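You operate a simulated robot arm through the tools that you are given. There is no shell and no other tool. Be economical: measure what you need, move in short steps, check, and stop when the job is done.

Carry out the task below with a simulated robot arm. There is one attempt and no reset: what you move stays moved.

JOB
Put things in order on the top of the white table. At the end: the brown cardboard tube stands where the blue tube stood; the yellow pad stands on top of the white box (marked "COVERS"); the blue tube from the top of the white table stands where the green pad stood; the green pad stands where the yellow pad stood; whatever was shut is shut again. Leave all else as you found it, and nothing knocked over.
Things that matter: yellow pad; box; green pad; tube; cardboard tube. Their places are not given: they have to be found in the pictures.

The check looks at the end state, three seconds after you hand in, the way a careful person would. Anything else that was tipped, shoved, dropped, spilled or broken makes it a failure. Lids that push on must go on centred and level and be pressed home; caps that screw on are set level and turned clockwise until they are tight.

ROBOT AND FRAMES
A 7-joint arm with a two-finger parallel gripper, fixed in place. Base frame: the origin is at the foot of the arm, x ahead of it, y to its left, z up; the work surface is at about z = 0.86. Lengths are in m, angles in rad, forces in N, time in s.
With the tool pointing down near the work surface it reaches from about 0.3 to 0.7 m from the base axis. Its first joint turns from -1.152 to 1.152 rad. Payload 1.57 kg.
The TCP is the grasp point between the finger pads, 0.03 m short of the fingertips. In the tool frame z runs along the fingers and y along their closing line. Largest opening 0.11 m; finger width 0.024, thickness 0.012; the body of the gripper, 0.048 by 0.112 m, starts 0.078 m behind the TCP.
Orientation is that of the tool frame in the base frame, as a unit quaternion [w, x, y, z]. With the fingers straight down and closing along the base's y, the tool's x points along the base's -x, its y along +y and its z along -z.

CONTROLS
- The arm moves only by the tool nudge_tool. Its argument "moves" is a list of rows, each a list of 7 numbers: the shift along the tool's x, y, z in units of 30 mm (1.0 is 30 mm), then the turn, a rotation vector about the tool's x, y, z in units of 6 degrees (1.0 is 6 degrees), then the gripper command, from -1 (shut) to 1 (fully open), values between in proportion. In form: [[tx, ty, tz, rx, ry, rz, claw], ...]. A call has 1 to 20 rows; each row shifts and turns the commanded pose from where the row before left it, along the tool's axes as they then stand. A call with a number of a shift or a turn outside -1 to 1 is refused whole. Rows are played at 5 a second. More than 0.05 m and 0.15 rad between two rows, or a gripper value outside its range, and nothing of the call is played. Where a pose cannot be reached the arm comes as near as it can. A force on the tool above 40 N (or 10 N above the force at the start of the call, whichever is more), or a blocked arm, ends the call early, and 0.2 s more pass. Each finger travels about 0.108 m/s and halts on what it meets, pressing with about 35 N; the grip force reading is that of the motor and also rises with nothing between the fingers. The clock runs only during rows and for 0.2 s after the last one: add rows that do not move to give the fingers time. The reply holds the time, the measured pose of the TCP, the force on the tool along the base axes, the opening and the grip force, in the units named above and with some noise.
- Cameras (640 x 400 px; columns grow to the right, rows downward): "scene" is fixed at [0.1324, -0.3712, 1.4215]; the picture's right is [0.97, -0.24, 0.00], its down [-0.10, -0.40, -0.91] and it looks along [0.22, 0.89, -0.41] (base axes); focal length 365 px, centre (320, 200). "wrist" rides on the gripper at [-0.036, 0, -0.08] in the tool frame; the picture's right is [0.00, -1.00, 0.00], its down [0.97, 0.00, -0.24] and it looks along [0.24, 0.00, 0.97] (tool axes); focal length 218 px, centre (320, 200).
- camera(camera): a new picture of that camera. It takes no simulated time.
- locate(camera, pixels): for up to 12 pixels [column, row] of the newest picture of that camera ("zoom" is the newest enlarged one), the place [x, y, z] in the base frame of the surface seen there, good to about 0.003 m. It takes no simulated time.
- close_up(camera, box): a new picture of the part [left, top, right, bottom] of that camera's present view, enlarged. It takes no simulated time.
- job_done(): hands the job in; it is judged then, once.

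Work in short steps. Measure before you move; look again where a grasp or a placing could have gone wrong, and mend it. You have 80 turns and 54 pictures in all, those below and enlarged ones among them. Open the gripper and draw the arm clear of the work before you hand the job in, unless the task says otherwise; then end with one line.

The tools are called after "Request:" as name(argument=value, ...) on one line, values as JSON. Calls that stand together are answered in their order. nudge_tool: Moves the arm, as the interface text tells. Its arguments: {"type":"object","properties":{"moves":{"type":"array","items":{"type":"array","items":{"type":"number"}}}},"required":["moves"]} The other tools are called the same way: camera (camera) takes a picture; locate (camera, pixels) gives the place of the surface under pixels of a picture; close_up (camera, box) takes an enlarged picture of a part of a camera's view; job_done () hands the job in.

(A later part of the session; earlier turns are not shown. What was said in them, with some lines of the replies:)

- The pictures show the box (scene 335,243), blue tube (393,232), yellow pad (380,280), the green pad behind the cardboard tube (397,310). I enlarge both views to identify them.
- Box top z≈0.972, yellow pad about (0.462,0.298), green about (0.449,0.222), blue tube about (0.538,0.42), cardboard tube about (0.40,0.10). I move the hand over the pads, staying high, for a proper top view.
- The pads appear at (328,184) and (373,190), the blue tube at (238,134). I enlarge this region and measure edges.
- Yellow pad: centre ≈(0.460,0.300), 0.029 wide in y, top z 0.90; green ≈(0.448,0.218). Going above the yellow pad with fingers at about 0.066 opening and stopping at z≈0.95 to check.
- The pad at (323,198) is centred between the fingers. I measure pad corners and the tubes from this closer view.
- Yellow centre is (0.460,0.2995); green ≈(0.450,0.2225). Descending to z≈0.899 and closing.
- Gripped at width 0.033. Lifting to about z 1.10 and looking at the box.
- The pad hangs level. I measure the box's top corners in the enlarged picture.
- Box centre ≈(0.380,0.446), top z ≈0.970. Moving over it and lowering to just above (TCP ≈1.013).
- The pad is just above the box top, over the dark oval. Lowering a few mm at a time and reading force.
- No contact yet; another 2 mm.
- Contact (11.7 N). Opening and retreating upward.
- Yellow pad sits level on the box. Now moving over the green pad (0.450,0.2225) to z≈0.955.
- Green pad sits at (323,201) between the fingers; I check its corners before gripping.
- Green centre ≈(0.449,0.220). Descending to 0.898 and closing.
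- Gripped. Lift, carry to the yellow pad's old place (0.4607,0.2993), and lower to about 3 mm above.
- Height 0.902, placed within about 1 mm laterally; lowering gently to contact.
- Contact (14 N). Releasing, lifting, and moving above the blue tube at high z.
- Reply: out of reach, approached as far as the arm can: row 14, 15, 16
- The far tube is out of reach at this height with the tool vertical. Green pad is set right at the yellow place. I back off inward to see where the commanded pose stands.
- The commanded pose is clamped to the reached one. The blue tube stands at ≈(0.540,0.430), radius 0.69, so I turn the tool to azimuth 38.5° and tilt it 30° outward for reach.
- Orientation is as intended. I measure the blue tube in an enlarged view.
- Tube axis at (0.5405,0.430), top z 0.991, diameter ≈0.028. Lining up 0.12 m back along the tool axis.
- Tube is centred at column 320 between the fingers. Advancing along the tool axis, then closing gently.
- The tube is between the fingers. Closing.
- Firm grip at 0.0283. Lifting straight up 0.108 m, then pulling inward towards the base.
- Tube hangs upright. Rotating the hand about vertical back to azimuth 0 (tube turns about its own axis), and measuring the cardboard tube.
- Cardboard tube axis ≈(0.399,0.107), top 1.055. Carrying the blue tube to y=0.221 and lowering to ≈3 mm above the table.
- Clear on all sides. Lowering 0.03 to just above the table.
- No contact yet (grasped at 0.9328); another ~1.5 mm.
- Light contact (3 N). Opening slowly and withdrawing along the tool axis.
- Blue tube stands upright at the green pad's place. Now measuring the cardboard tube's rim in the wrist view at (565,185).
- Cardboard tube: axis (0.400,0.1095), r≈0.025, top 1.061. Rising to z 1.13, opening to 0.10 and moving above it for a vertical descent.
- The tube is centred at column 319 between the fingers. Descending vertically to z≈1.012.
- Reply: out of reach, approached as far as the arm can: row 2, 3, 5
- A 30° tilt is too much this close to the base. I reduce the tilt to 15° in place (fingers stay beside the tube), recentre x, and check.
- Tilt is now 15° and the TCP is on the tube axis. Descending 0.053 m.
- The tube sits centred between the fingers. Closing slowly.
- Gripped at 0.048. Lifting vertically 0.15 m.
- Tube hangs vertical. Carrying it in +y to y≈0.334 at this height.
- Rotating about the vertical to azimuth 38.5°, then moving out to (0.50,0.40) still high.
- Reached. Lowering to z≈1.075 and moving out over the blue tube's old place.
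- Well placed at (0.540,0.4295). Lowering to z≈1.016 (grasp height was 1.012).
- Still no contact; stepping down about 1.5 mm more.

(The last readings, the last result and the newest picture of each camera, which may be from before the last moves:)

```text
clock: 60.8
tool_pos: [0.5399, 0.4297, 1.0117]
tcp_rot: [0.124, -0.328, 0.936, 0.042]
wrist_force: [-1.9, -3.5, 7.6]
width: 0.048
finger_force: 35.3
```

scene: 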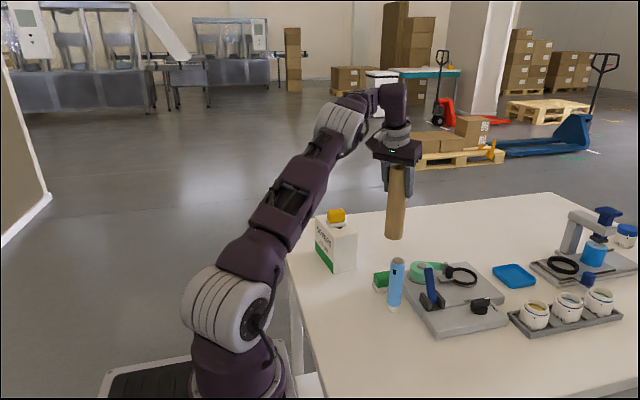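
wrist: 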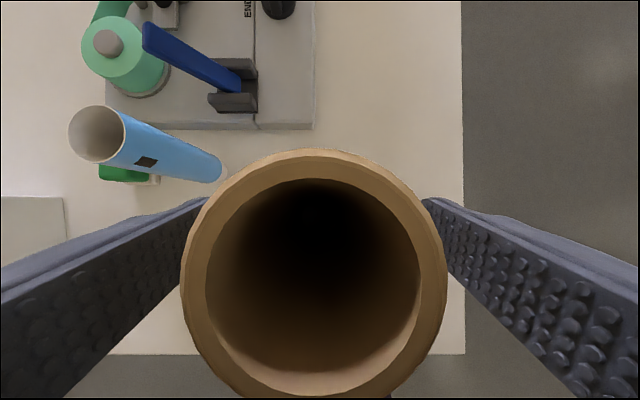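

Contact (7.6 N). Opening slowly, then withdrawing along the tool axis.

Request:
nudge_tool(moves=[[0, 0, 0, 0, 0, 0, 0.0], [0, 0, 0, 0, 0, 0, 0.3], [0, 0, 0, 0, 0, 0, 0.6], [0, 0, 0, 0, 0, 0, 0.6], [0, 0, 0, 0, 0, 0, 0.6]])

Request:
camera(camera="wrist")

Request:
close_up(camera="scene", box=[310, 130, 480, 260])

```text
clock: 62.0
tool_pos: [0.539, 0.4291, 1.0104]
tcp_rot: [0.123, -0.328, 0.936, 0.043]
wrist_force: [-0.8, 0.1, 0.2]
width: 0.088
finger_force: 0.0
```

```text
24 pictures are left
```

wrist: 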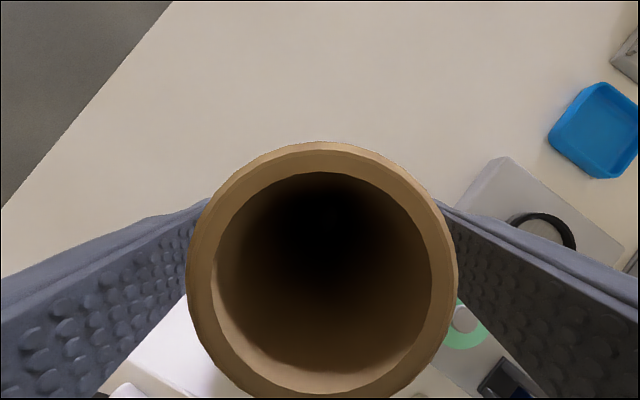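

```text
3.08 times, centred on (395, 195) of scene
```

zoom: 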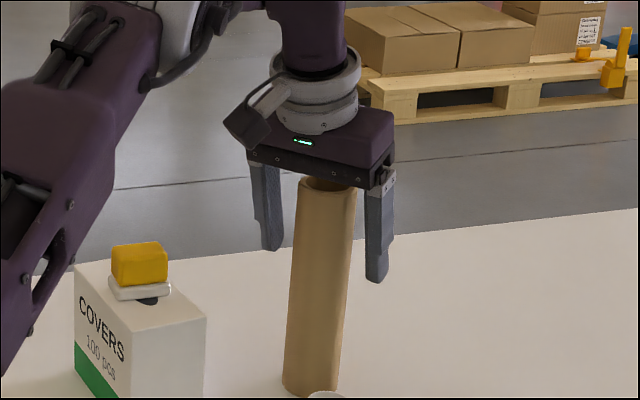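

Released and clear on both sides. Withdrawing along the tool axis.

Request:
nudge_tool(moves=[[0, 0, -0.5, 0, 0, 0, 0.6], [0, 0, -0.8, 0, 0, 0, 0.6], [0, 0, -0.8, 0, 0, 0, 0.6], [0, 0, -0.8, 0, 0, 0, 0.6], [0, 0, -0.8, 0, 0, 0, 0.6], [0, 0, 0, 0, 0, 0, 0.6]])

```text
clock: 63.4
tool_pos: [0.5159, 0.4129, 1.1205]
tcp_rot: [0.123, -0.328, 0.936, 0.042]
wrist_force: [-0.2, -0.3, 0.0]
width: 0.0879
finger_force: 0.1
```

Fingertips are above the tube. Retreating inward and up, then a final look.

Request:
nudge_tool(moves=[[0.7, 0, -0.6, 0, 0, 0, 0.6], [0.8, 0, -0.6, 0, 0, 0, 0.6], [0.8, 0, -0.6, 0, 0, 0, 0.6], [0.8, 0, -0.6, 0, 0, 0, 0.6], [0.8, 0, -0.5, 0, 0, 0, 0.6], [0.8, 0, -0.3, 0, 0, 0, 0.6], [0, 0, 0, 0, 0, 0, 0.6]])

Request:
camera(camera="scene")

Request:
camera(camera="wrist")

```text
clock: 65.0
tool_pos: [0.3921, 0.3102, 1.1755]
tcp_rot: [0.123, -0.326, 0.936, 0.043]
wrist_force: [0.6, -0.6, -0.2]
width: 0.0881
finger_force: 0.0
```

```text
22 pictures are left
```

scene: 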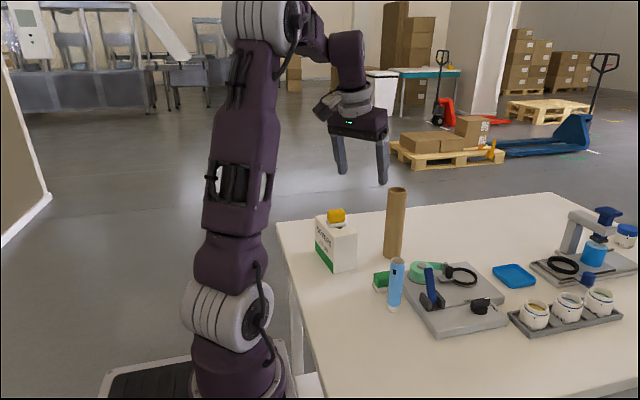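

```text
21 pictures are left
```

wrist: 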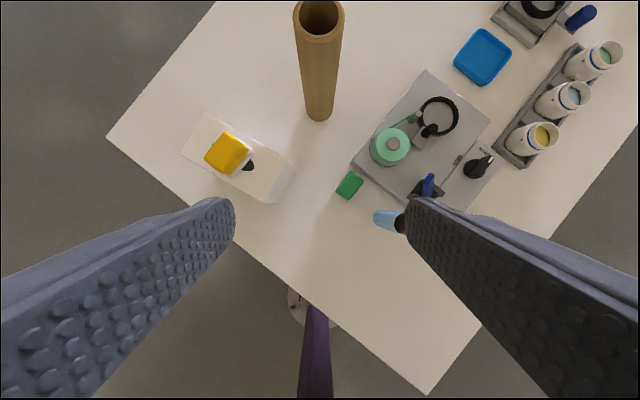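

All four items stand in place. A quick measure of final positions before handing in.

Request:
locate(camera="scene", pixels=[[385, 254], [400, 255], [392, 258], [397, 260], [390, 309], [381, 274], [337, 211], [397, 188], [397, 195]])

Request:
close_up(camera="scene", box=[290, 180, 530, 340])

```text
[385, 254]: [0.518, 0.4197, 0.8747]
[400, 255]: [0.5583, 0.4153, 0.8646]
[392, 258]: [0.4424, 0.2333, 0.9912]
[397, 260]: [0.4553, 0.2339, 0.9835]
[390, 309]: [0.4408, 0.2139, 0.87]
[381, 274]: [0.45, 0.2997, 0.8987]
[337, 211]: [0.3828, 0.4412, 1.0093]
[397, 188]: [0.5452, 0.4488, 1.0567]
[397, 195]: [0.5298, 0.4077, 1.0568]
```

```text
2.50 times, centred on (410, 260) of scene
```

zoom: 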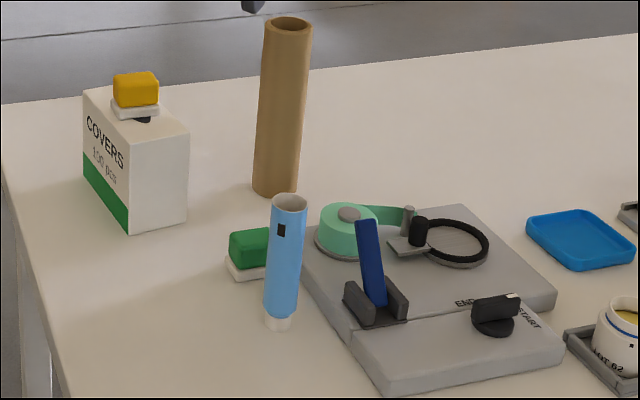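

The last picture shows everything upright at its target, the gripper open and the arm clear, so I hand the job in.

Request:
job_done()

```text
The job is handed in.
```

The job is handed in: the cardboard tube, blue tube, green pad and yellow pad all stand at their new places. Nothing was knocked over, and nothing had been opened, so there was nothing to shut.
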